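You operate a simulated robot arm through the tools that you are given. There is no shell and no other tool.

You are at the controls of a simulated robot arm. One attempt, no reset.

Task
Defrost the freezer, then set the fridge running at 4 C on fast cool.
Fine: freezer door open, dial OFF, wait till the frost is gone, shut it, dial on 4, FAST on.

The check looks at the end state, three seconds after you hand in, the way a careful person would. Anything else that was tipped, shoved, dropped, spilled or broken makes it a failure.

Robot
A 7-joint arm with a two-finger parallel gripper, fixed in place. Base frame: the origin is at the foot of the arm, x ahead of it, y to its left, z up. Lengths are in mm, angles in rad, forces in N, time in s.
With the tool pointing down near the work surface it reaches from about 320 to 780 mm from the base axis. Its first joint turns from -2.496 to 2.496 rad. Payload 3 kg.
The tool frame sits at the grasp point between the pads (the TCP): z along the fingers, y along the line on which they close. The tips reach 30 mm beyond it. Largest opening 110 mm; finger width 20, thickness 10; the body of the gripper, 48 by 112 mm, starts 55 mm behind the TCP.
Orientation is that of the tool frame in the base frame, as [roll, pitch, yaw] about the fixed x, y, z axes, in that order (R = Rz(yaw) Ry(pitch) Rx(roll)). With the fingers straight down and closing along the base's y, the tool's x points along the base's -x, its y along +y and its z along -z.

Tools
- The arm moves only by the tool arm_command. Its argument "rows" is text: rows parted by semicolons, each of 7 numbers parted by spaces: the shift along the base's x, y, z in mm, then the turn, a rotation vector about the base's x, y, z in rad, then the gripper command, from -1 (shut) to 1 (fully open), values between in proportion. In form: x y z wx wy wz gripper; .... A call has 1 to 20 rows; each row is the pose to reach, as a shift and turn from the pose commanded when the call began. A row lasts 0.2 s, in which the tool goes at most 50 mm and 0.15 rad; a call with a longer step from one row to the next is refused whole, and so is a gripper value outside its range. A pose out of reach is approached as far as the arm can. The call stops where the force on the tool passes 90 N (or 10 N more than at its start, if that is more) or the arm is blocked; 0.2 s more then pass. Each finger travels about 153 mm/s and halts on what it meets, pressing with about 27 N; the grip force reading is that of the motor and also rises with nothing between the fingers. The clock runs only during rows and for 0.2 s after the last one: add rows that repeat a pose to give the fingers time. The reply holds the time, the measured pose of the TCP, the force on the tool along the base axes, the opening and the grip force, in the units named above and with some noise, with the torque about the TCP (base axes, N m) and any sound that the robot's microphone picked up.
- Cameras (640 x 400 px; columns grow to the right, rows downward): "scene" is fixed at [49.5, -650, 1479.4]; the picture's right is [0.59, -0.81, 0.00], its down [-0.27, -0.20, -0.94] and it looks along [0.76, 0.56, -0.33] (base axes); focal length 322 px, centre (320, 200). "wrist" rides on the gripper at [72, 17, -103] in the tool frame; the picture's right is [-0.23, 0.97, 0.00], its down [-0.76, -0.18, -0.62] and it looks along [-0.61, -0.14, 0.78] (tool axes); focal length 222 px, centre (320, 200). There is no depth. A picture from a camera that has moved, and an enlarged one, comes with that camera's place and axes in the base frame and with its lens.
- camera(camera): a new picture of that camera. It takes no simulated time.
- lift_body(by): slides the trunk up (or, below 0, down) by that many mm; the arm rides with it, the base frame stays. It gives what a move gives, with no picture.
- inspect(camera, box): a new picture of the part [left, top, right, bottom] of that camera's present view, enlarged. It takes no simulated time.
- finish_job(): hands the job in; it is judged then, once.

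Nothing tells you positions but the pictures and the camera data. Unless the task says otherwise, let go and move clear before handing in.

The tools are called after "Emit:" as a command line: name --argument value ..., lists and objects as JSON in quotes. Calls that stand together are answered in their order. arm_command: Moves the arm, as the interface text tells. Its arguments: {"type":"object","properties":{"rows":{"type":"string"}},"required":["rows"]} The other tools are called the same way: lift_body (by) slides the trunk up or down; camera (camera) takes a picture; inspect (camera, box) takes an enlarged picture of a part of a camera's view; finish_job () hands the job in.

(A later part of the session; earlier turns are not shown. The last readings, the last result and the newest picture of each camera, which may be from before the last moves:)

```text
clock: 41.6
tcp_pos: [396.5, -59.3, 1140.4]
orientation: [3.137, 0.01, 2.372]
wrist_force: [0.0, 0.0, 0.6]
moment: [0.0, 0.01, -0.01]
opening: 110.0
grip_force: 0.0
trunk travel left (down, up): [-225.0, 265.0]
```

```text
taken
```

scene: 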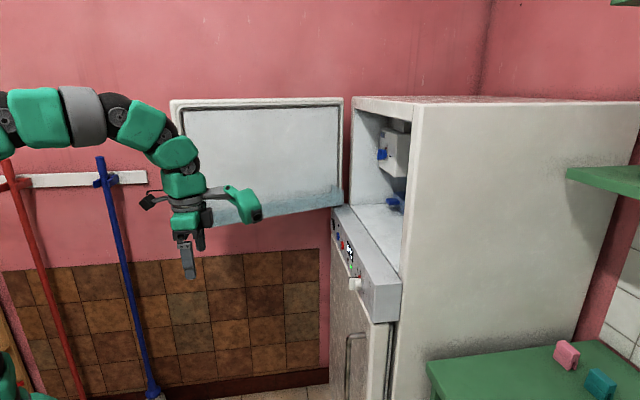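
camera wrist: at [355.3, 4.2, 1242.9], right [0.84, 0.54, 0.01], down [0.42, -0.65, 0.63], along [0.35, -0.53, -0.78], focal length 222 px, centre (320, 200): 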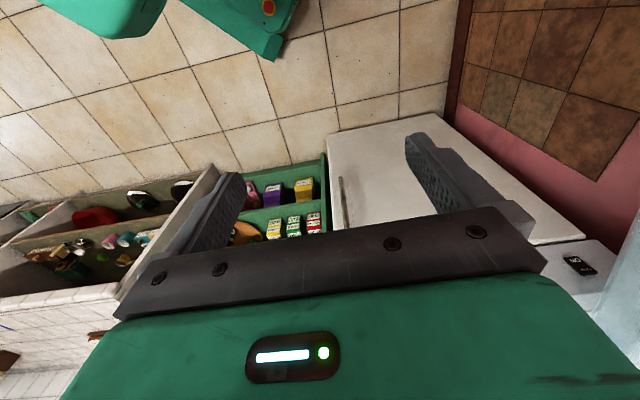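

All clear. I'll lower the trunk further, then level the tool while moving to a point in front of the dial.

Emit:
lift_body --by -200

Emit:
arm_command --rows "19 -10 4 -0.0994 -0.1026 0 1; 38 -20 8 -0.1988 -0.2051 0 1; 57 -31 12 -0.2982 -0.3077 0 1; 76 -41 16 -0.3977 -0.4102 0 1; 96 -52 20 -0.4971 -0.5128 0 1; 115 -62 24 -0.5965 -0.6153 0 1; 134 -73 28 -0.6959 -0.7179 0 1; 154 -84 32 -0.7953 -0.8205 0 1; 173 -94 36 -0.8947 -0.923 0 1; 193 -105 40 -0.9942 -1.0256 0 1; 213 -116 40 -1.0926 -1.1272 0 1; 213 -116 40 -1.0926 -1.1272 0 1"

Emit:
camera --camera "wrist"

Emit:
camera --camera "scene"

```text
clock: 43.8
tcp_pos: [395.1, -58.7, 941.1]
orientation: [3.138, 0.012, 2.375]
wrist_force: [-1.3, -0.7, 0.9]
moment: [0.03, 0.0, -0.03]
opening: 110.1
grip_force: 0.0
trunk travel left (down, up): [-25.0, 465.0]
```

```text
clock: 46.4
tcp_pos: [616.5, -153.1, 974.2]
orientation: [3.017, 1.49, 2.331]
wrist_force: [0.1, -0.2, 0.2]
moment: [0.0, 0.01, -0.02]
opening: 109.9
grip_force: 0.0
out of reach, approached as far as the arm can: row 10, 11
trunk travel left (down, up): [-25.0, 465.0]
```

```text
taken
camera wrist: at [543.3, -70.7, 909.9], right [0.63, 0.74, 0.24], down [-0.55, 0.21, 0.81], along [0.55, -0.64, 0.54], focal length 222 px, centre (320, 200)
```

wrist: 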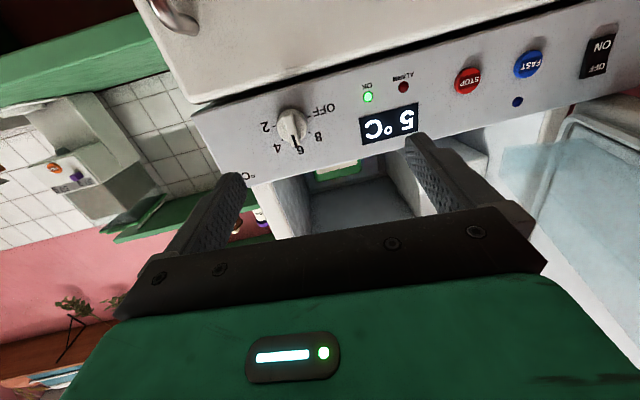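

```text
taken
```

scene: 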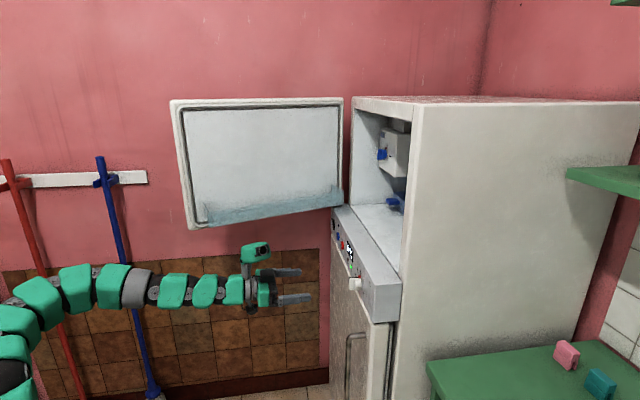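

I can see the dial and all the controls close up. I'll enlarge the dial.

Emit:
inspect --camera "wrist" --box '[230, 80, 350, 180]'

Emit:
inspect --camera "scene" --box '[240, 220, 420, 330]'

Emit:
inspect --camera "wrist" --box '[240, 20, 640, 270]'

```text
4.00 times, centred on (290, 130) of wrist
camera zoom: at [543.3, -70.7, 909.9], right [0.63, 0.74, 0.24], down [-0.55, 0.21, 0.81], along [0.55, -0.64, 0.54], focal length 888 px, centre (440, 480)
```

zoom: 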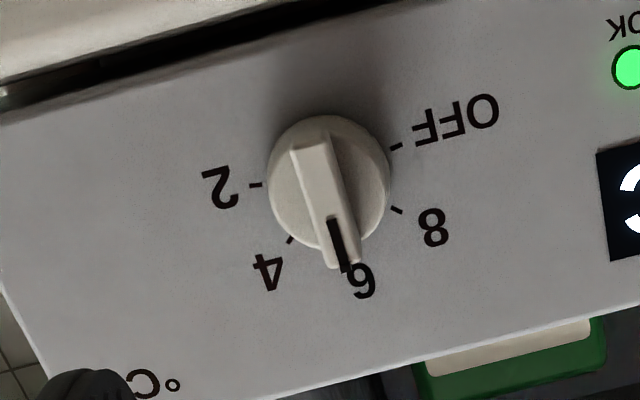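

```text
3.56 times, centred on (330, 275) of scene
camera zoom: at [49.5, -650.0, 1479.4], right [0.59, -0.81, 0.0], down [-0.27, -0.2, -0.94], along [0.76, 0.56, -0.33], focal length 1146 px, centre (284, -67)
```

zoom: 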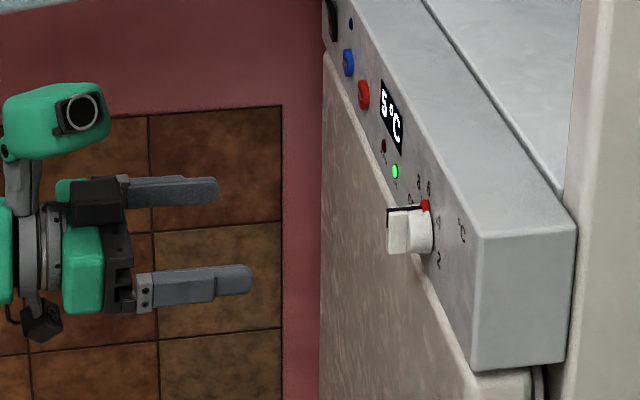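

```text
1.60 times, centred on (440, 145) of wrist
camera zoom: at [543.3, -70.7, 909.9], right [0.63, 0.74, 0.24], down [-0.55, 0.21, 0.81], along [0.55, -0.64, 0.54], focal length 355 px, centre (128, 288)
```

zoom: 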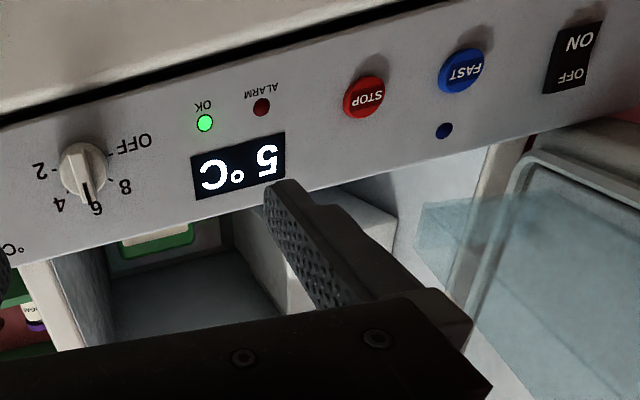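

The dial's fin points to 6, with the labels in 45° steps (OFF to the left, 4 upper right). The knob centre is near p=293, z=977. I'll square up the tool in front of it.

Emit:
arm_command --rows "9 -27 1.5 -0.028 -0.029 -0.041 1; 18.5 -53 3 -0.055 -0.058 -0.082 1; 18.5 -53 3 -0.055 -0.058 -0.082 1; 18.5 -53 3 -0.055 -0.058 -0.082 1"

Emit:
camera --camera "wrist"

Emit:
inspect --camera "scene" --box '[240, 220, 420, 330]'

```text
clock: 47.4
tcp_pos: [629.2, -226.5, 983.1]
orientation: [0.006, 1.481, -0.84]
wrist_force: [0.9, 0.0, -0.6]
moment: [0.03, 0.01, 0.01]
opening: 109.9
grip_force: 0.1
trunk travel left (down, up): [-25.0, 465.0]
```

```text
taken
camera wrist: at [578.4, -142.8, 902.3], right [0.72, 0.66, 0.23], down [-0.59, 0.4, 0.7], along [0.37, -0.64, 0.67], focal length 222 px, centre (320, 200)
```

wrist: 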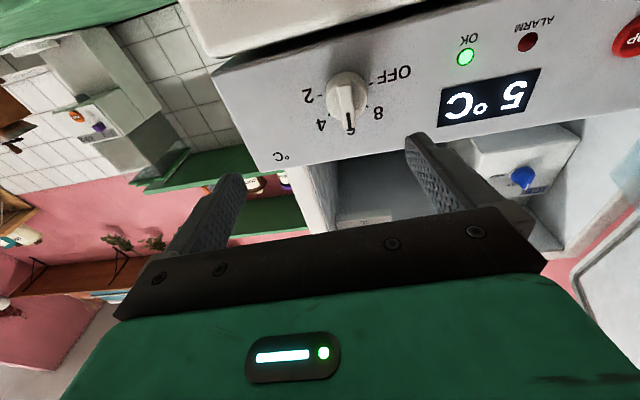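

```text
3.56 times, centred on (330, 275) of scene
camera zoom: at [49.5, -650.0, 1479.4], right [0.59, -0.81, 0.0], down [-0.27, -0.2, -0.94], along [0.76, 0.56, -0.33], focal length 1146 px, centre (284, -67)
```

zoom: 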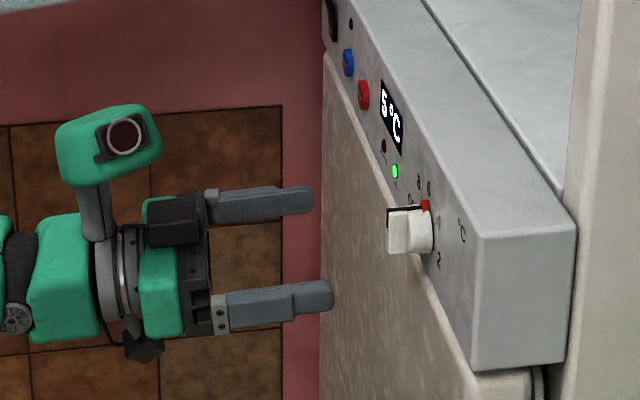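

The pose overshot my correction slightly. I'll hold to see where it settles.

Emit:
arm_command --rows "0 0 0 0 0 0 1; 0 0 0 0 0 0 1"

```text
clock: 48.0
tcp_pos: [628.9, -226.1, 983.4]
orientation: [0.008, 1.483, -0.841]
wrist_force: [0.1, -0.8, 0.2]
moment: [-0.03, -0.03, -0.03]
opening: 110.3
grip_force: 0.0
trunk travel left (down, up): [-25.0, 465.0]
```

It has settled a few degrees off. I'll correct back to level and aligned with the panel normal.

Emit:
arm_command --rows "13.3 12.8 -6.4 0.062 0.063 0.073 1; 13.3 12.8 -6.4 0.062 0.063 0.073 1; 13.3 12.8 -6.4 0.062 0.063 0.073 1"

Emit:
camera --camera "wrist"

```text
clock: 48.8
tcp_pos: [641.2, -213.7, 978.0]
orientation: [-1.155, 1.569, -1.931]
wrist_force: [0.4, 0.0, -0.8]
moment: [0.03, 0.0, 0.02]
opening: 109.9
grip_force: 0.1
trunk travel left (down, up): [-25.0, 465.0]
```

```text
taken
camera wrist: at [579.9, -129.3, 904.3], right [0.68, 0.7, 0.22], down [-0.57, 0.31, 0.76], along [0.46, -0.65, 0.61], focal length 222 px, centre (320, 200)
```

wrist: 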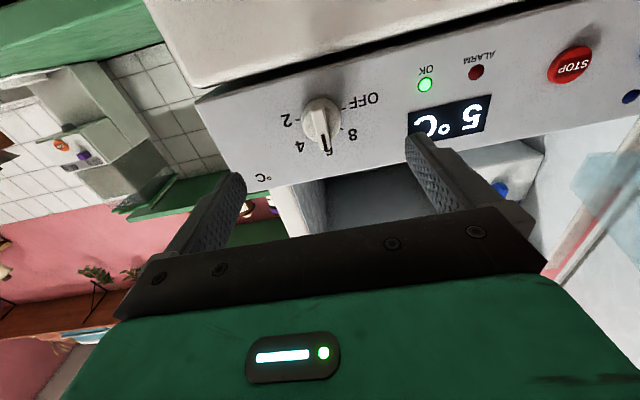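

Aligned: the tool is level and centred on the knob. I'll advance with the fingers partly closed so they straddle the fin.

Emit:
arm_command --rows "14.4 -13.9 -1 0 0 0 0.2; 28.8 -27.8 -1 0 0 0 -0.2; 40 -38.6 -1 0 0 0 -0.3; 47 -45.4 -1 0 0 0 -0.3; 47 -45.4 -1 0 0 0 -0.3"

Emit:
inspect --camera "wrist" --box '[220, 40, 440, 240]'

Emit:
inspect --camera "scene" --box '[280, 220, 420, 320]'

```text
clock: 50.0
tcp_pos: [688.1, -260.2, 974.5]
orientation: [-1.462, 1.567, -2.236]
wrist_force: [0.6, 0.0, 0.1]
moment: [0.01, 0.01, 0.0]
opening: 38.5
grip_force: 0.1
trunk travel left (down, up): [-25.0, 465.0]
```

```text
2.00 times, centred on (330, 140) of wrist
camera zoom: at [627.2, -176.4, 902.8], right [0.68, 0.7, 0.22], down [-0.57, 0.31, 0.76], along [0.46, -0.65, 0.61], focal length 444 px, centre (300, 320)
```

zoom: 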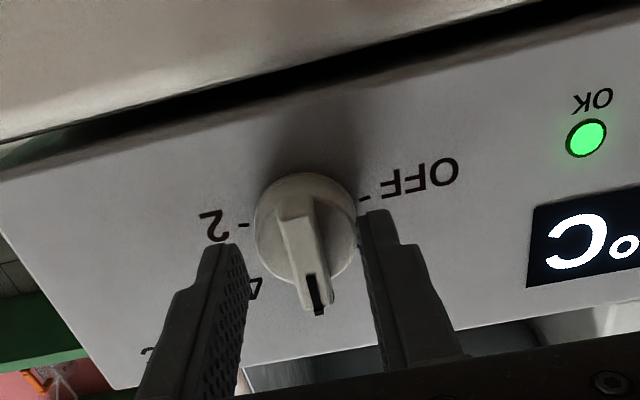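

```text
4.00 times, centred on (350, 270) of scene
camera zoom: at [49.5, -650.0, 1479.4], right [0.59, -0.81, 0.0], down [-0.27, -0.2, -0.94], along [0.76, 0.56, -0.33], focal length 1289 px, centre (200, -80)
```

zoom: 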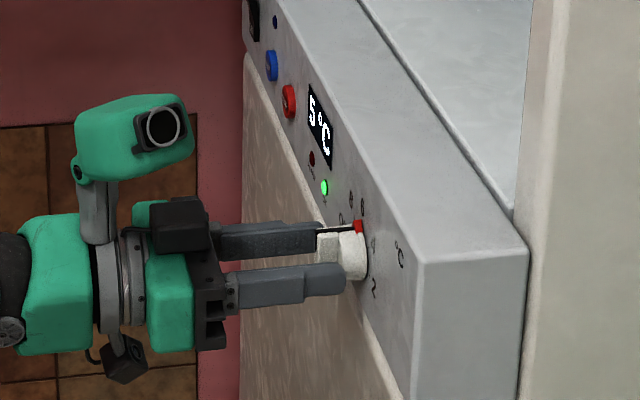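

The fingertips straddle the fin with the disc just ahead. I'll close on the fin gently.

Emit:
arm_command --rows "0 0 2.5 0 0 0 -0.3; 0 0 2.5 0 0 0 -0.6; 0 0 2.5 0 0 0 -1; 0 0 2.5 0 0 0 -1"

Emit:
inspect --camera "wrist" --box '[220, 40, 440, 240]'

Emit:
inspect --camera "scene" --box '[280, 220, 420, 320]'

```text
clock: 51.0
tcp_pos: [688.7, -259.6, 978.3]
orientation: [-1.344, 1.567, -2.117]
wrist_force: [12.3, 9.3, 1.1]
moment: [0.13, 0.09, -0.12]
opening: 10.8
grip_force: 44.9
trunk travel left (down, up): [-25.0, 465.0]
```

```text
2.00 times, centred on (330, 140) of wrist
camera zoom: at [628.3, -174.8, 905.4], right [0.68, 0.7, 0.22], down [-0.57, 0.31, 0.76], along [0.46, -0.65, 0.61], focal length 444 px, centre (300, 320)
```

zoom: 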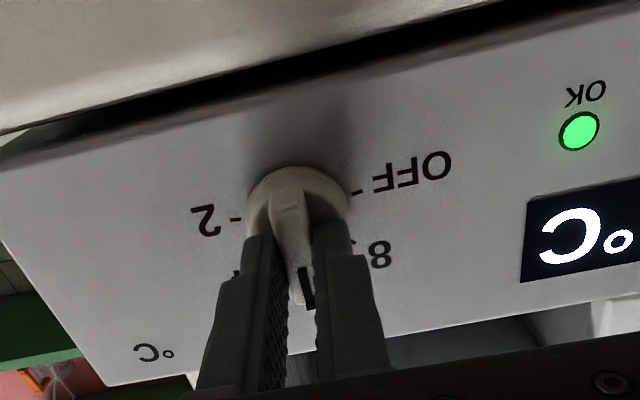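

```text
4.00 times, centred on (350, 270) of scene
camera zoom: at [49.5, -650.0, 1479.4], right [0.59, -0.81, 0.0], down [-0.27, -0.2, -0.94], along [0.76, 0.56, -0.33], focal length 1289 px, centre (200, -80)
```

zoom: 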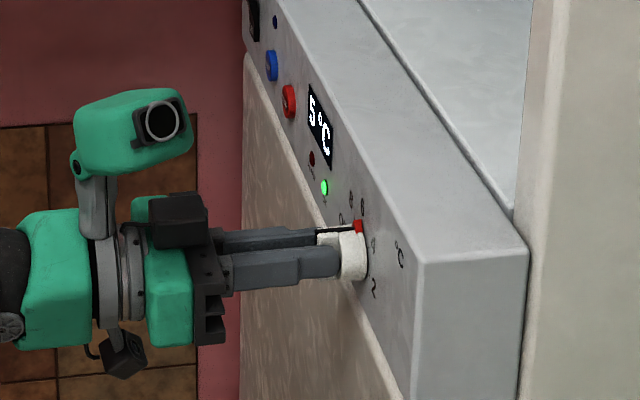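

The fin is held firmly (10.8 mm). I'll turn it 90° anticlockwise as seen from the front, to OFF, in stages.

Emit:
arm_command --rows "0.6 0.5 0 -0.1 0.0977 0 -1; 1.2 1 0 -0.2 0.195 0 -1; 1.2 1 0 -0.3 0.293 0 -1; 1.2 1 0 -0.4 0.39 0 -1; 1.2 1 0 -0.5 0.488 0 -1; 1.2 1 0 -0.5 0.488 0 -1"

Emit:
inspect --camera "scene" --box '[280, 220, 420, 320]'

Emit:
inspect --camera "wrist" --box '[220, 40, 440, 240]'

```text
clock: 52.4
tcp_pos: [691.0, -258.7, 976.8]
orientation: [-1.568, 0.865, -2.343]
wrist_force: [12.4, 12.6, -6.9]
moment: [-0.35, -0.39, 0.42]
opening: 10.8
grip_force: 44.8
trunk travel left (down, up): [-25.0, 465.0]
```

```text
4.00 times, centred on (350, 270) of scene
camera zoom: at [49.5, -650.0, 1479.4], right [0.59, -0.81, 0.0], down [-0.27, -0.2, -0.94], along [0.76, 0.56, -0.33], focal length 1289 px, centre (200, -80)
```

zoom: 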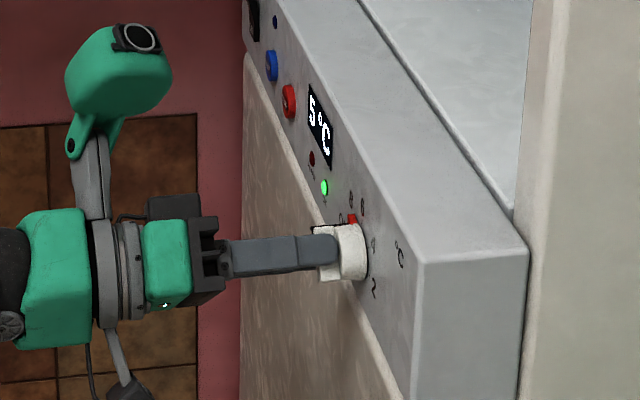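

```text
2.00 times, centred on (330, 140) of wrist
camera zoom: at [593.9, -210.0, 911.1], right [0.62, 0.64, -0.46], down [-0.2, 0.69, 0.69], along [0.76, -0.34, 0.55], focal length 444 px, centre (300, 320)
```

zoom: 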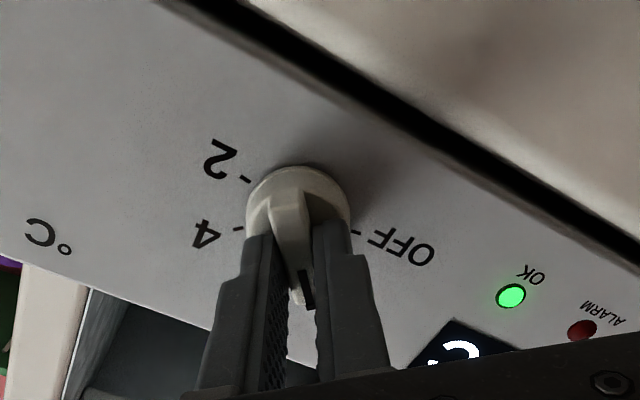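

The dial is turning with the gripper and is now near 8. I'll continue to OFF.

Emit:
arm_command --rows "0 0 0 -0.1 0.0977 0 -1; 0 0 0 -0.2 0.195 0 -1; 0 0 0 -0.3 0.293 0 -1; 0 0 0 -0.4 0.39 0 -1; 0 0 0 -0.5 0.488 0 -1; 0 0 0 -0.6 0.586 0 -1; 0 0 0 -0.622 0.607 0 -1; 0 0 0 -0.622 0.607 0 -1"

Emit:
inspect --camera "scene" --box '[280, 220, 420, 320]'

Emit:
camera --camera "wrist"

```text
clock: 54.2
tcp_pos: [690.2, -258.5, 975.8]
orientation: [-1.572, -0.003, -2.343]
wrist_force: [-1.5, 32.3, -29.5]
moment: [0.5, 0.45, 0.77]
opening: 10.7
grip_force: 45.6
trunk travel left (down, up): [-25.0, 465.0]
```

```text
4.00 times, centred on (350, 270) of scene
camera zoom: at [49.5, -650.0, 1479.4], right [0.59, -0.81, 0.0], down [-0.27, -0.2, -0.94], along [0.76, 0.56, -0.33], focal length 1289 px, centre (200, -80)
```

zoom: 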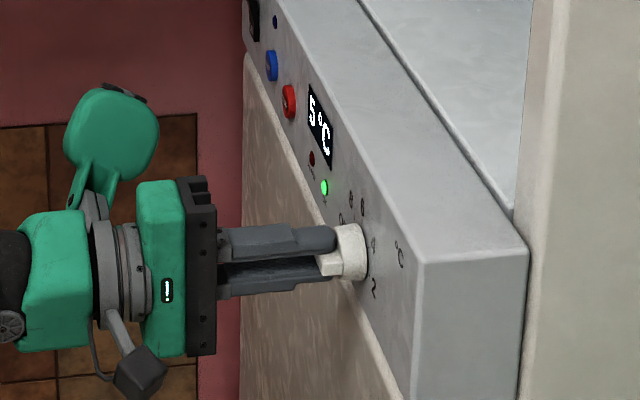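

```text
taken
camera wrist: at [567.3, -238.0, 959.1], right [0.16, 0.16, -0.97], down [0.08, 0.98, 0.18], along [0.98, -0.11, 0.14], focal length 222 px, centre (320, 200)
```

wrist: 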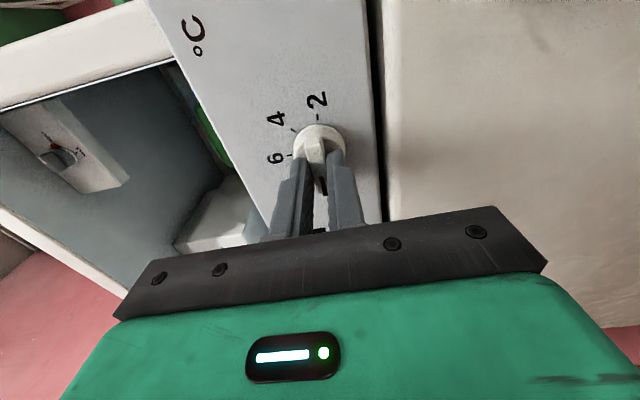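

The fin now points to OFF. I'll release and back off straight out to check it.

Emit:
arm_command --rows "0 0 0 0 0 0 -0.6; 0 0 0 0 0 0 -0.3; 0 0 0 0 0 0 -0.3; -14.4 13.9 0 0 0 0 -0.3; -28.8 27.8 0 0 0 0 -0.3; -50 48.4 0 0 0 0 -0.3; -72 69.5 0 0 0 0 -0.3; -72 69.5 0 0 0 0 -0.3"

Emit:
camera --camera "wrist"

Emit:
inspect --camera "scene" --box '[280, 220, 420, 320]'

```text
clock: 56.0
tcp_pos: [615.7, -189.3, 979.7]
orientation: [-1.568, 0.0, -2.345]
wrist_force: [0.4, 0.5, 0.0]
moment: [0.0, -0.02, -0.03]
opening: 38.7
grip_force: 0.0
trunk travel left (down, up): [-25.0, 465.0]
```

```text
taken
camera wrist: at [491.8, -169.5, 961.0], right [0.16, 0.16, -0.97], down [0.09, 0.98, 0.18], along [0.98, -0.11, 0.14], focal length 222 px, centre (320, 200)
```

wrist: 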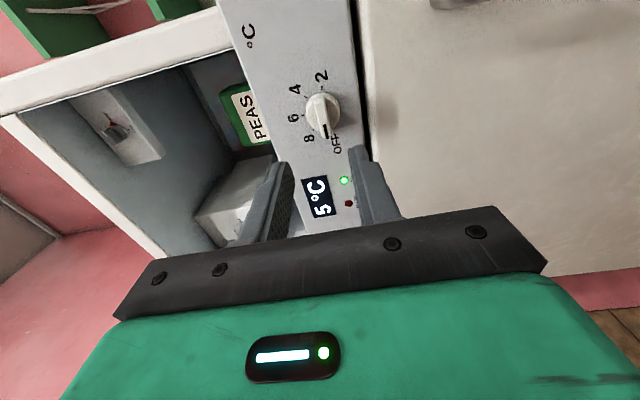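

```text
4.00 times, centred on (350, 270) of scene
camera zoom: at [49.5, -650.0, 1479.4], right [0.59, -0.81, 0.0], down [-0.27, -0.2, -0.94], along [0.76, 0.56, -0.33], focal length 1289 px, centre (200, -80)
```

zoom: 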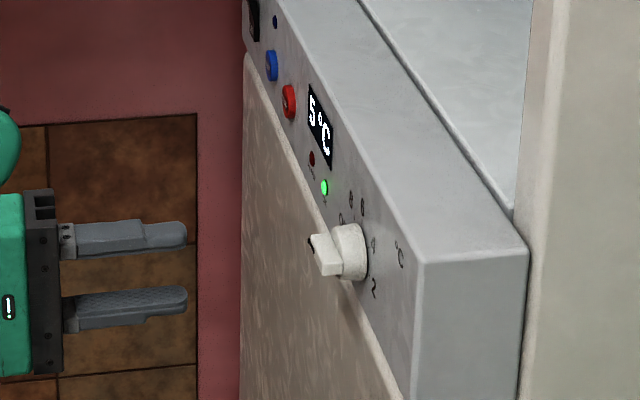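

Emit:
inspect --camera "wrist" --box '[260, 50, 400, 230]'

Emit:
inspect --camera "wrist" --box '[0, 30, 320, 250]'

```text
2.22 times, centred on (330, 140) of wrist
camera zoom: at [491.8, -169.5, 961.0], right [0.16, 0.16, -0.97], down [0.09, 0.98, 0.18], along [0.98, -0.11, 0.14], focal length 494 px, centre (298, 333)
```

zoom: 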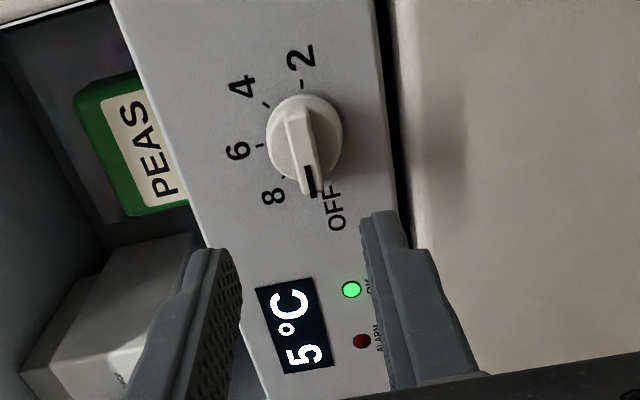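

```text
1.82 times, centred on (160, 140) of wrist
camera zoom: at [491.8, -169.5, 961.0], right [0.16, 0.16, -0.97], down [0.09, 0.98, 0.18], along [0.98, -0.11, 0.14], focal length 404 px, centre (611, 309)
```

zoom: 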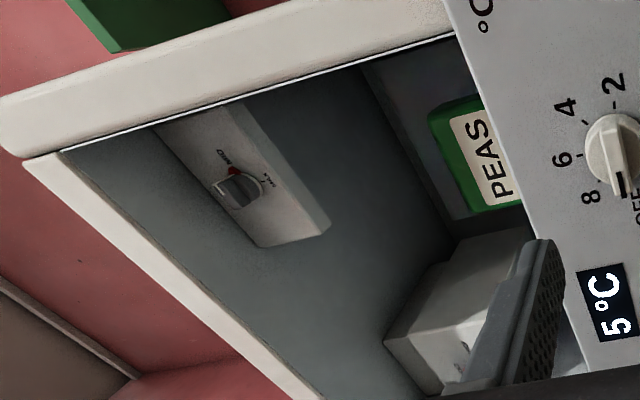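

The fin points to OFF (checked to within about 2°), and there are items in the freezer such as PEAS to leave alone. Now I'll look for frost inside the freezer from the scene camera.

Emit:
inspect --camera "scene" --box '[340, 90, 420, 220]'

Emit:
inspect --camera "scene" --box '[160, 90, 360, 240]'

Emit:
camera --camera "scene"

```text
3.08 times, centred on (380, 155) of scene
camera zoom: at [49.5, -650.0, 1479.4], right [0.59, -0.81, 0.0], down [-0.27, -0.2, -0.94], along [0.76, 0.56, -0.33], focal length 992 px, centre (135, 338)
```

zoom: 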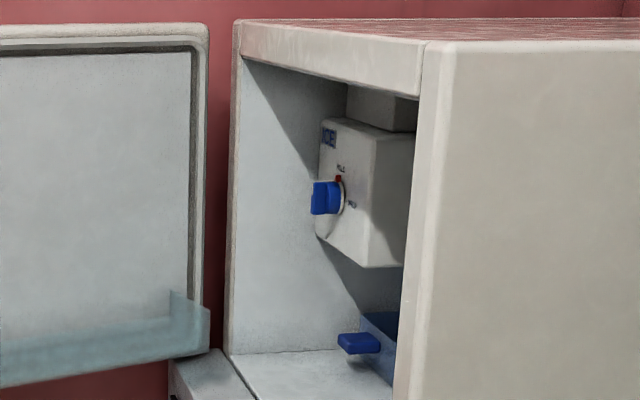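

```text
2.67 times, centred on (260, 165) of scene
camera zoom: at [49.5, -650.0, 1479.4], right [0.59, -0.81, 0.0], down [-0.27, -0.2, -0.94], along [0.76, 0.56, -0.33], focal length 859 px, centre (480, 293)
```

zoom: 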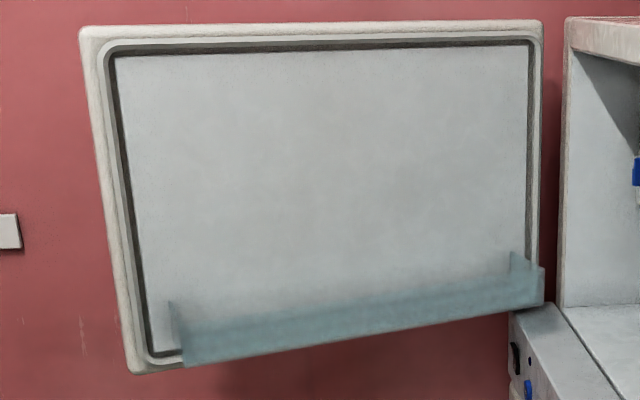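

```text
taken
```

scene: 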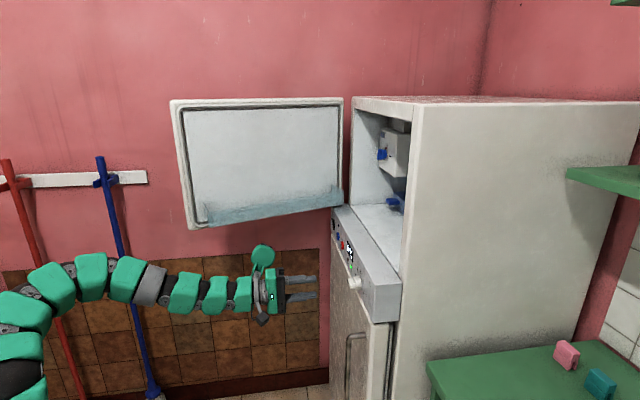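

I can't judge frost from the scene view. I'll roll the gripper back and then move to view the freezer interior with the wrist camera.

Emit:
arm_command --rows "-7 7 0 0.1 -0.0977 0 0; -14 14 0 0.2 -0.195 0 0; -14 14 0 0.3 -0.293 0 0; -14 14 0 0.4 -0.39 0 0; -14 14 0 0.5 -0.488 0 0; -14 14 0 0.6 -0.585 0 0; -14 14 0 0.7 -0.683 0 0; -14 14 0 0.8 -0.78 0 0; -14 14 0 0.9 -0.878 0 0; -14 14 0 1 -0.975 0 0; -14 14 0 1.1 -1.073 0 0; -14 14 0 1.124 -1.096 0 0; -14 14 0 1.124 -1.096 0 0"

Emit:
arm_command --rows "-15 6 10 0.1 0.1 0 0; -35 13 20 0.2 0.2 0 0; -55 20 30 0.3 0.3 0 0; -80 25 40 0.4 0.4 0 0; -110 30 50 0.44 0.44 0 0; -110 30 50 0.44 0.44 0 0"

Emit:
camera --camera "wrist"

Emit:
camera --camera "scene"

```text
clock: 58.8
tcp_pos: [602.0, -176.3, 978.4]
orientation: [1.21, 1.569, 0.437]
wrist_force: [0.3, 0.1, -0.4]
moment: [-0.01, -0.02, 0.0]
opening: 54.8
grip_force: 0.0
trunk travel left (down, up): [-25.0, 465.0]
```

```text
clock: 60.2
tcp_pos: [494.1, -145.9, 1027.7]
orientation: [3.131, 0.948, 2.358]
wrist_force: [0.3, 0.2, -0.7]
moment: [-0.02, 0.01, 0.04]
opening: 54.9
grip_force: 0.1
trunk travel left (down, up): [-25.0, 465.0]
```

```text
taken
camera wrist: at [416.2, -45.1, 1030.0], right [0.78, 0.6, 0.19], down [-0.17, -0.09, 0.98], along [0.61, -0.79, 0.04], focal length 222 px, centre (320, 200)
```

wrist: 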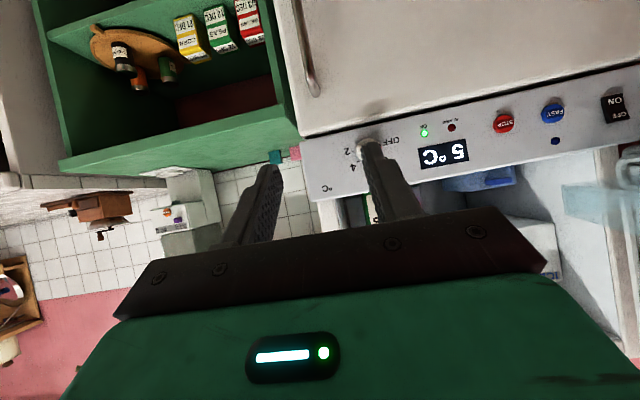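

```text
taken
```

scene: 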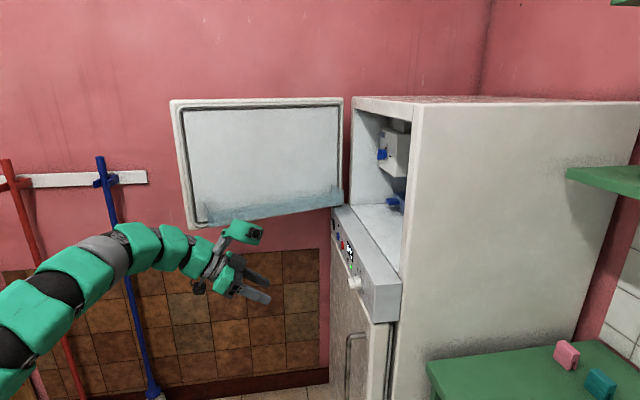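

The dial area is fine. I'll raise the trunk so the camera looks into the freezer.

Emit:
lift_body --by 360

Emit:
camera --camera "wrist"

```text
clock: 63.7
tcp_pos: [493.8, -145.1, 1388.8]
orientation: [3.131, 0.949, 2.357]
wrist_force: [-0.5, -0.1, 0.7]
moment: [-0.03, 0.01, 0.01]
opening: 54.9
grip_force: 0.0
trunk travel left (down, up): [-385.0, 105.0]
```

```text
taken
camera wrist: at [416.4, -45.1, 1390.1], right [0.78, 0.6, 0.19], down [-0.17, -0.09, 0.98], along [0.61, -0.79, 0.04], focal length 222 px, centre (320, 200)
```

wrist: 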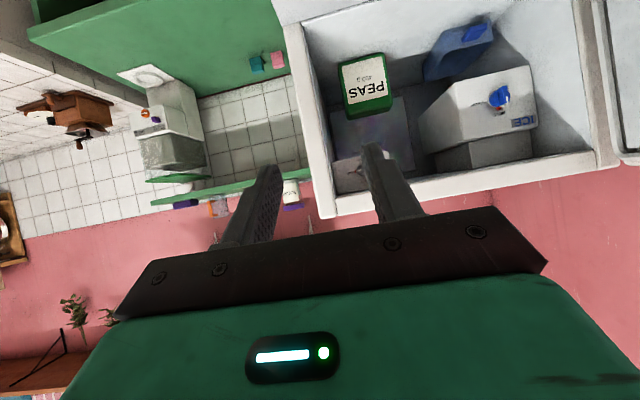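

Emit:
inspect --camera "wrist" --box '[290, 10, 610, 220]'

Emit:
inspect --camera "wrist" --box '[310, 30, 440, 210]'

Emit:
inspect --camera "wrist" --box '[410, 20, 600, 190]'

```text
1.90 times, centred on (450, 115) of wrist
camera zoom: at [416.4, -45.1, 1390.1], right [0.78, 0.6, 0.19], down [-0.17, -0.09, 0.98], along [0.61, -0.79, 0.04], focal length 423 px, centre (72, 362)
```

zoom: 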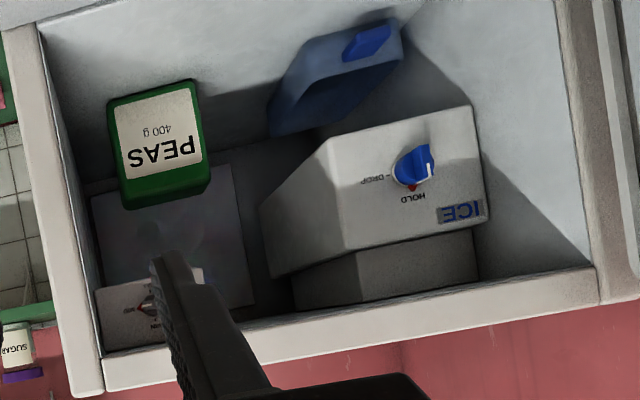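

```text
2.22 times, centred on (375, 120) of wrist
camera zoom: at [416.4, -45.1, 1390.1], right [0.78, 0.6, 0.19], down [-0.17, -0.09, 0.98], along [0.61, -0.79, 0.04], focal length 494 px, centre (198, 378)
```

zoom: 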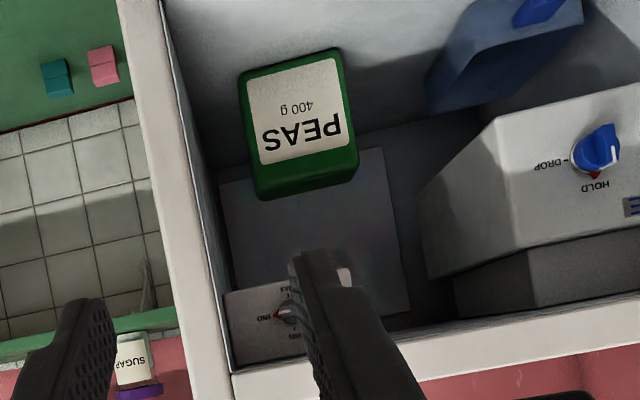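

```text
2.35 times, centred on (505, 105) of wrist
camera zoom: at [416.4, -45.1, 1390.1], right [0.78, 0.6, 0.19], down [-0.17, -0.09, 0.98], along [0.61, -0.79, 0.04], focal length 523 px, centre (-115, 424)
```

zoom: 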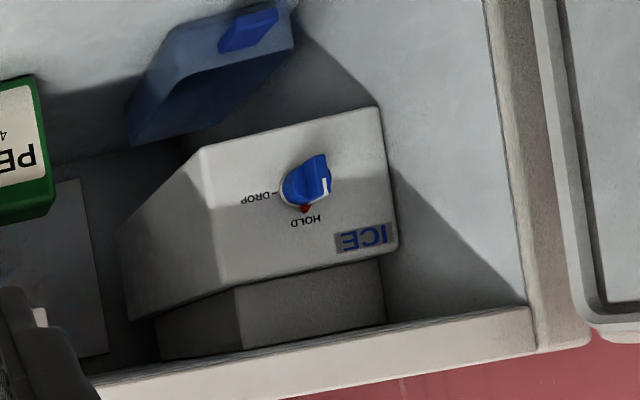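

There's a plate on the back wall behind the PEAS that may be the frosted evaporator. I'll open the fingers for a clearer view and let some time pass.

Emit:
arm_command --rows "0 0 0 0 0 0 1; 0 0 0 0 0 0 1; 0 0 0 0 0 0 1; 0 0 0 0 0 0 1"

Emit:
inspect --camera "wrist" --box '[310, 70, 430, 210]'

```text
clock: 64.7
tcp_pos: [494.4, -146.8, 1389.3]
orientation: [3.13, 0.949, 2.357]
wrist_force: [-0.8, -0.1, 0.3]
moment: [0.0, 0.01, -0.02]
opening: 110.1
grip_force: 0.1
trunk travel left (down, up): [-385.0, 105.0]
```

```text
2.86 times, centred on (370, 140) of wrist
camera zoom: at [416.4, -45.2, 1390.1], right [0.78, 0.6, 0.19], down [-0.17, -0.09, 0.98], along [0.61, -0.79, 0.04], focal length 635 px, centre (177, 371)
```

zoom: 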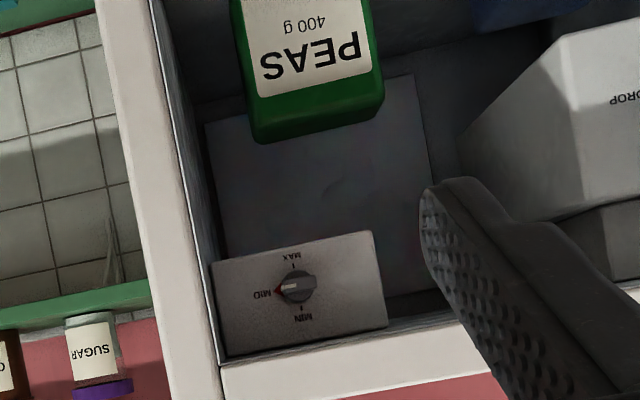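

The plate looks mostly clear now, though I can't be sure. I'll wait several seconds and compare.

Emit:
arm_command --rows "0 0 0 0 0 0 1; 0 0 0 0 0 0 1; 0 0 0 0 0 0 1; 0 0 0 0 0 0 1; 0 0 0 0 0 0 1; 0 0 0 0 0 0 1; 0 0 0 0 0 0 1; 0 0 0 0 0 0 1; 0 0 0 0 0 0 1; 0 0 0 0 0 0 1; 0 0 0 0 0 0 1; 0 0 0 0 0 0 1; 0 0 0 0 0 0 1; 0 0 0 0 0 0 1; 0 0 0 0 0 0 1; 0 0 0 0 0 0 1; 0 0 0 0 0 0 1; 0 0 0 0 0 0 1; 0 0 0 0 0 0 1; 0 0 0 0 0 0 1"

Emit:
inspect --camera "wrist" --box '[310, 70, 430, 210]'

Emit:
inspect --camera "wrist" --box '[290, 0, 640, 220]'

```text
clock: 68.9
tcp_pos: [493.7, -145.8, 1389.1]
orientation: [3.131, 0.949, 2.356]
wrist_force: [0.0, -0.2, 0.2]
moment: [0.0, -0.01, 0.0]
opening: 110.0
grip_force: 0.0
trunk travel left (down, up): [-385.0, 105.0]
```

```text
2.86 times, centred on (370, 140) of wrist
camera zoom: at [416.4, -45.2, 1390.1], right [0.78, 0.6, 0.19], down [-0.17, -0.09, 0.98], along [0.61, -0.79, 0.04], focal length 635 px, centre (177, 371)
```

zoom: 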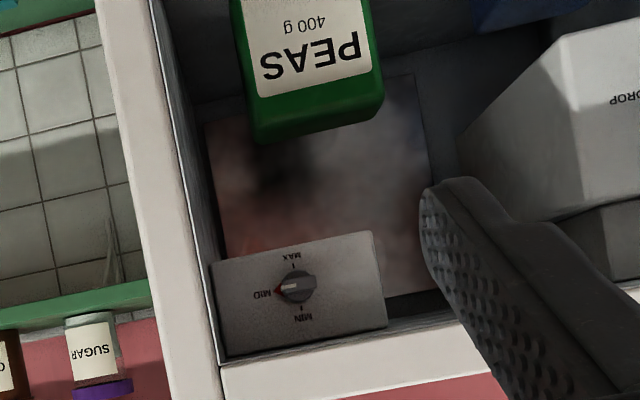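

```text
1.82 times, centred on (465, 110) of wrist
camera zoom: at [416.4, -45.2, 1390.1], right [0.78, 0.6, 0.19], down [-0.17, -0.09, 0.98], along [0.61, -0.79, 0.04], focal length 404 px, centre (56, 364)
```

zoom: 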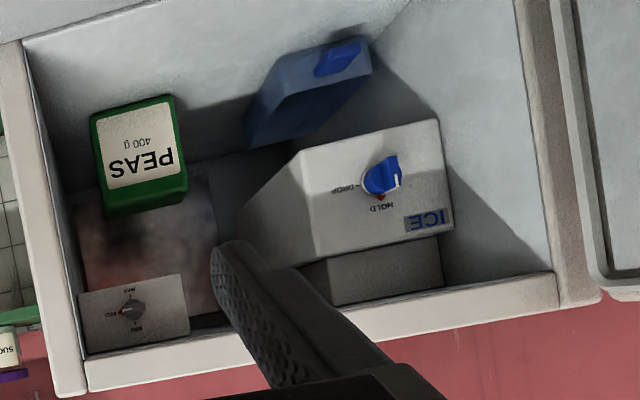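

The back plate is changing, with the matte frost giving way to a reflective surface. It isn't done, so I'll keep waiting and watching.

Emit:
arm_command --rows "0 0 0 0 0 0 1; 0 0 0 0 0 0 1; 0 0 0 0 0 0 1; 0 0 0 0 0 0 1; 0 0 0 0 0 0 1; 0 0 0 0 0 0 1; 0 0 0 0 0 0 1; 0 0 0 0 0 0 1; 0 0 0 0 0 0 1; 0 0 0 0 0 0 1; 0 0 0 0 0 0 1; 0 0 0 0 0 0 1; 0 0 0 0 0 0 1; 0 0 0 0 0 0 1; 0 0 0 0 0 0 1; 0 0 0 0 0 0 1; 0 0 0 0 0 0 1; 0 0 0 0 0 0 1; 0 0 0 0 0 0 1; 0 0 0 0 0 0 1"

Emit:
inspect --camera "wrist" --box '[310, 70, 430, 210]'

```text
clock: 73.1
tcp_pos: [493.2, -146.0, 1388.2]
orientation: [3.131, 0.949, 2.355]
wrist_force: [-0.2, -0.4, 0.5]
moment: [-0.02, 0.0, -0.02]
opening: 110.0
grip_force: 0.1
trunk travel left (down, up): [-385.0, 105.0]
```

```text
2.86 times, centred on (370, 140) of wrist
camera zoom: at [416.4, -45.2, 1390.1], right [0.78, 0.6, 0.19], down [-0.17, -0.09, 0.98], along [0.61, -0.79, 0.04], focal length 635 px, centre (177, 371)
```

zoom: 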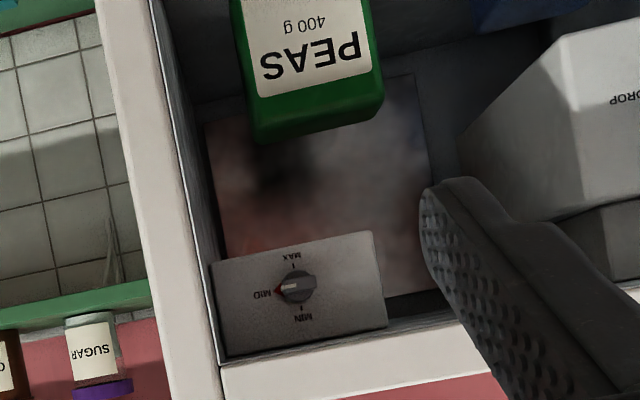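

The plate looks the same as four seconds ago. I'll wait a bit longer to be sure nothing is still changing.

Emit:
arm_command --rows "0 0 0 0 0 0 1; 0 0 0 0 0 0 1; 0 0 0 0 0 0 1; 0 0 0 0 0 0 1; 0 0 0 0 0 0 1; 0 0 0 0 0 0 1; 0 0 0 0 0 0 1; 0 0 0 0 0 0 1; 0 0 0 0 0 0 1; 0 0 0 0 0 0 1; 0 0 0 0 0 0 1; 0 0 0 0 0 0 1; 0 0 0 0 0 0 1; 0 0 0 0 0 0 1; 0 0 0 0 0 0 1; 0 0 0 0 0 0 1; 0 0 0 0 0 0 1; 0 0 0 0 0 0 1; 0 0 0 0 0 0 1; 0 0 0 0 0 0 1"

Emit:
arm_command --rows "0 0 0 0 0 0 1; 0 0 0 0 0 0 1; 0 0 0 0 0 0 1; 0 0 0 0 0 0 1; 0 0 0 0 0 0 1; 0 0 0 0 0 0 1; 0 0 0 0 0 0 1; 0 0 0 0 0 0 1; 0 0 0 0 0 0 1; 0 0 0 0 0 0 1; 0 0 0 0 0 0 1; 0 0 0 0 0 0 1; 0 0 0 0 0 0 1; 0 0 0 0 0 0 1; 0 0 0 0 0 0 1; 0 0 0 0 0 0 1; 0 0 0 0 0 0 1; 0 0 0 0 0 0 1; 0 0 0 0 0 0 1; 0 0 0 0 0 0 1"

Emit:
inspect --camera "wrist" --box '[310, 70, 430, 210]'

Emit:
inspect --camera "wrist" --box '[290, 0, 640, 220]'

Emit:
camera --camera "scene"

```text
clock: 77.3
tcp_pos: [494.3, -145.5, 1389.7]
orientation: [3.131, 0.951, 2.356]
wrist_force: [-0.9, 1.4, 0.2]
moment: [-0.02, 0.0, 0.0]
opening: 109.9
grip_force: 0.1
trunk travel left (down, up): [-385.0, 105.0]
```

```text
clock: 81.5
tcp_pos: [493.6, -145.9, 1389.6]
orientation: [3.132, 0.948, 2.357]
wrist_force: [-0.4, -0.6, 0.2]
moment: [0.01, 0.01, 0.0]
opening: 110.0
grip_force: 0.1
trunk travel left (down, up): [-385.0, 105.0]
```

```text
2.86 times, centred on (370, 140) of wrist
camera zoom: at [416.4, -45.2, 1390.1], right [0.78, 0.6, 0.19], down [-0.17, -0.09, 0.98], along [0.61, -0.79, 0.04], focal length 635 px, centre (177, 371)
```

zoom: 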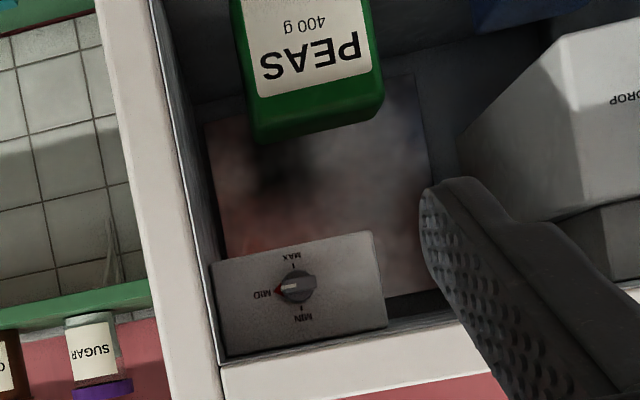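

```text
1.82 times, centred on (465, 110) of wrist
camera zoom: at [416.4, -45.2, 1390.1], right [0.78, 0.6, 0.19], down [-0.17, -0.09, 0.98], along [0.61, -0.79, 0.04], focal length 404 px, centre (56, 364)
```

zoom: 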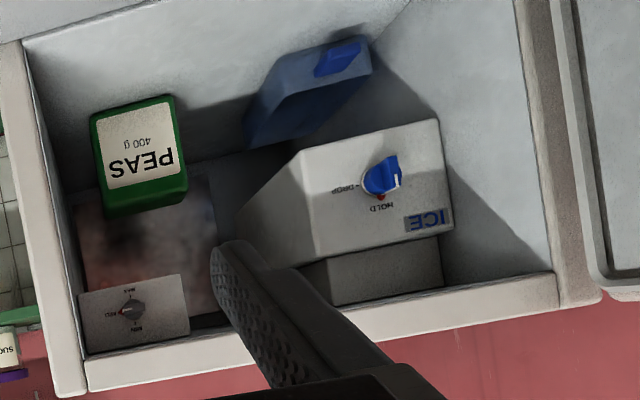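

```text
taken
```

scene: 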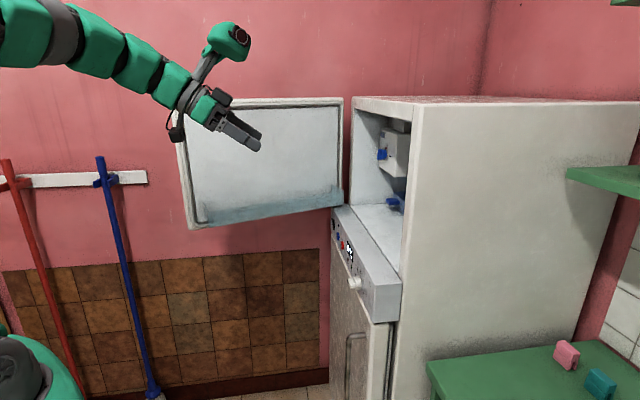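

The plate has been stable since t≈69, which suggests bare metal. I'll look from a lower viewpoint to confirm no frost remains anywhere.

Emit:
lift_body --by -120

Emit:
inspect --camera "wrist" --box '[290, 60, 640, 280]'

Emit:
camera --camera "wrist"

```text
clock: 83.0
tcp_pos: [493.5, -144.9, 1270.0]
orientation: [3.129, 0.95, 2.357]
wrist_force: [-0.2, -0.9, -0.4]
moment: [0.02, 0.02, 0.0]
opening: 109.9
grip_force: 0.1
trunk travel left (down, up): [-265.0, 225.0]
```

```text
1.82 times, centred on (465, 170) of wrist
camera zoom: at [416.3, -45.2, 1270.2], right [0.78, 0.6, 0.19], down [-0.17, -0.09, 0.98], along [0.61, -0.79, 0.04], focal length 404 px, centre (56, 254)
```

zoom: 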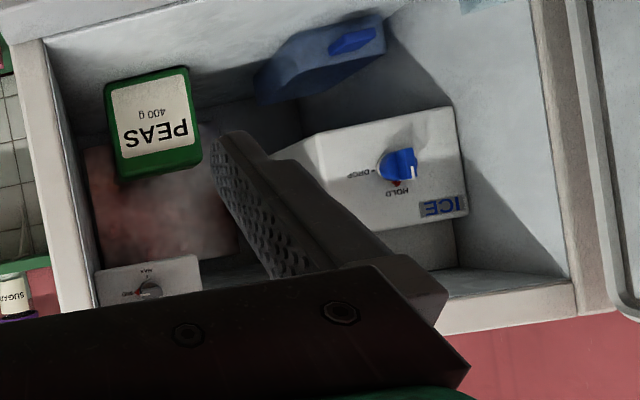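

```text
taken
camera wrist: at [416.3, -45.2, 1270.2], right [0.78, 0.6, 0.19], down [-0.17, -0.09, 0.98], along [0.61, -0.79, 0.04], focal length 222 px, centre (320, 200)
```

wrist: 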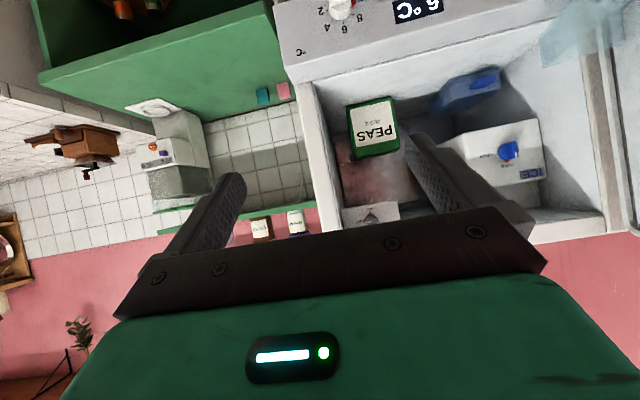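

Emit:
inspect --camera "wrist" --box '[325, 90, 425, 230]'

Emit:
inspect --camera "wrist" --box '[280, 0, 480, 70]'

```text
2.86 times, centred on (375, 160) of wrist
camera zoom: at [416.3, -45.2, 1270.2], right [0.78, 0.6, 0.19], down [-0.17, -0.09, 0.98], along [0.61, -0.79, 0.04], focal length 635 px, centre (163, 314)
```

zoom: 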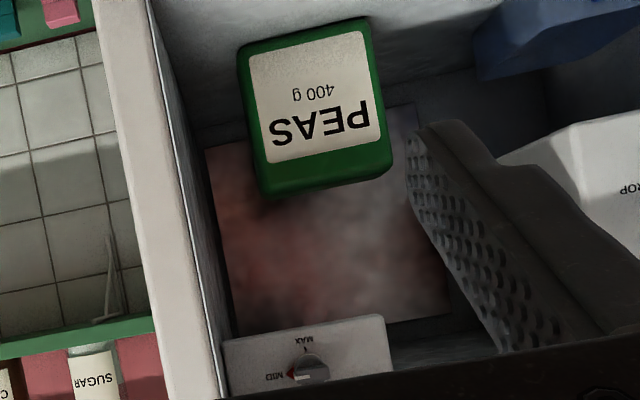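

```text
3.20 times, centred on (380, 35) of wrist
camera zoom: at [416.3, -45.2, 1270.2], right [0.78, 0.6, 0.19], down [-0.17, -0.09, 0.98], along [0.61, -0.79, 0.04], focal length 711 px, centre (128, 728)
```

zoom: 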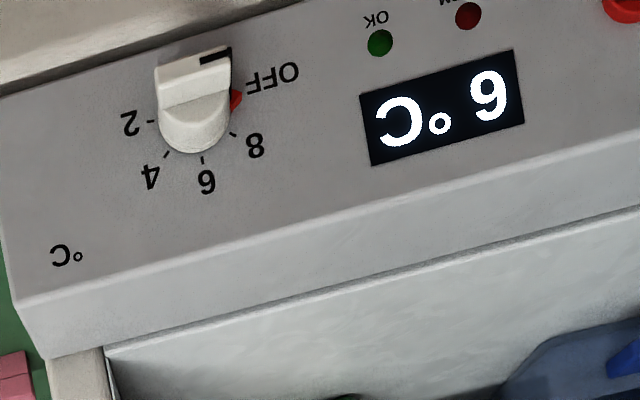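

The plate is bare, reflective metal with no frost left, and the dial's red pointer is at OFF. Next I'll shut the door: I'll turn the tool down, raise the trunk and go back around the free edge to straddle the door top again.

Emit:
arm_command --rows "-14 13 0 0.096 0.0961 0 1; -28 26 0 0.192 0.1922 0 1; -42 39 0 0.288 0.2884 0 1; -56 52 0 0.384 0.3845 0 1; -70 65 0 0.48 0.4806 0 1; -84 78 0 0.576 0.5768 0 1; -95 85 0 0.671 0.673 0 1; -95 85 0 0.671 0.673 0 1"

Emit:
lift_body --by 225

Emit:
camera --camera "scene"

```text
clock: 84.8
tcp_pos: [399.3, -61.7, 1268.9]
orientation: [3.132, -0.001, 2.355]
wrist_force: [-0.7, -0.3, -0.5]
moment: [0.03, 0.03, 0.02]
opening: 109.8
grip_force: 0.0
trunk travel left (down, up): [-265.0, 225.0]
```

```text
clock: 87.2
tcp_pos: [399.7, -60.8, 1493.7]
orientation: [3.133, -0.002, 2.356]
wrist_force: [0.4, 1.1, -0.6]
moment: [0.02, 0.0, 0.01]
opening: 110.3
grip_force: 0.1
trunk travel left (down, up): [-490.0, 0.0]
```

```text
taken
```

scene: 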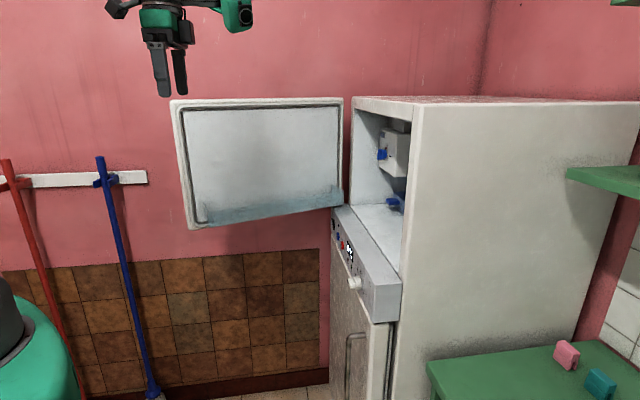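

The freezer door is still open, and the arm is above and clear. I'll go back around to the free edge at the straddle height.

Emit:
arm_command --rows "0 45 -11 0 0 0.04 1; 0 90 -22 0 0 0.08 1; 0 135 -33 0 0 0.12 1; 0 180 -44 0 0 0.16 1; 0 225 -55 0 0 0.2 1; 0 270 -66 0 0 0.24 1; 0 315 -77 0 0 0.28 1; 10 350 -87 0 0 0.32 1; 45 371 -87 0 0 0.332 1; 62 371 -87 0 0 0.332 1; 62 371 -87 0 0 0.332 1"

Emit:
camera --camera "wrist"

Emit:
camera --camera "scene"

```text
clock: 89.5
tcp_pos: [461.4, 311.5, 1404.7]
orientation: [3.133, -0.002, 2.689]
wrist_force: [0.2, 0.6, -0.2]
moment: [-0.01, 0.0, 0.03]
opening: 110.0
grip_force: 0.0
trunk travel left (down, up): [-490.0, 0.0]
```

```text
taken
camera wrist: at [404.0, 358.2, 1509.4], right [0.63, 0.78, 0.01], down [0.61, -0.5, 0.62], along [0.49, -0.39, -0.78], focal length 222 px, centre (320, 200)
```

wrist: 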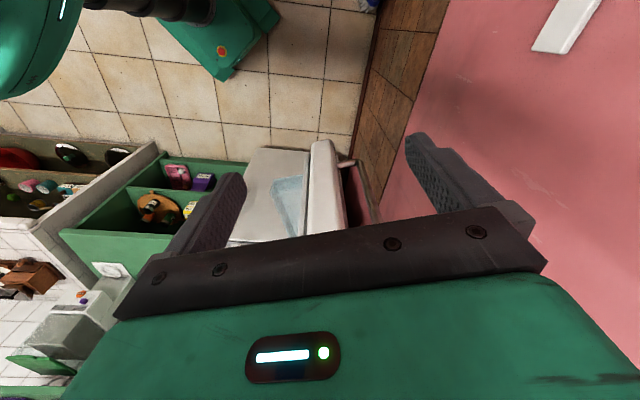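

```text
taken
```

scene: 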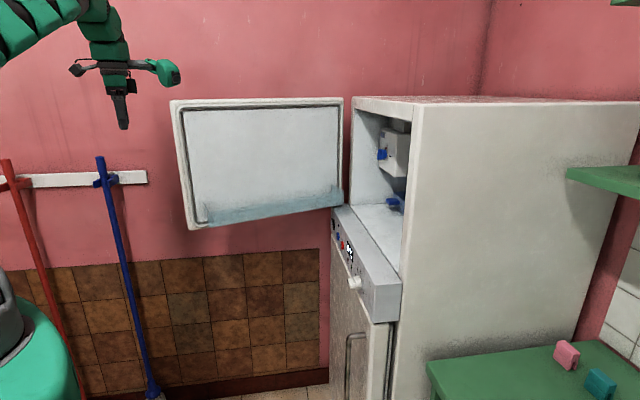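

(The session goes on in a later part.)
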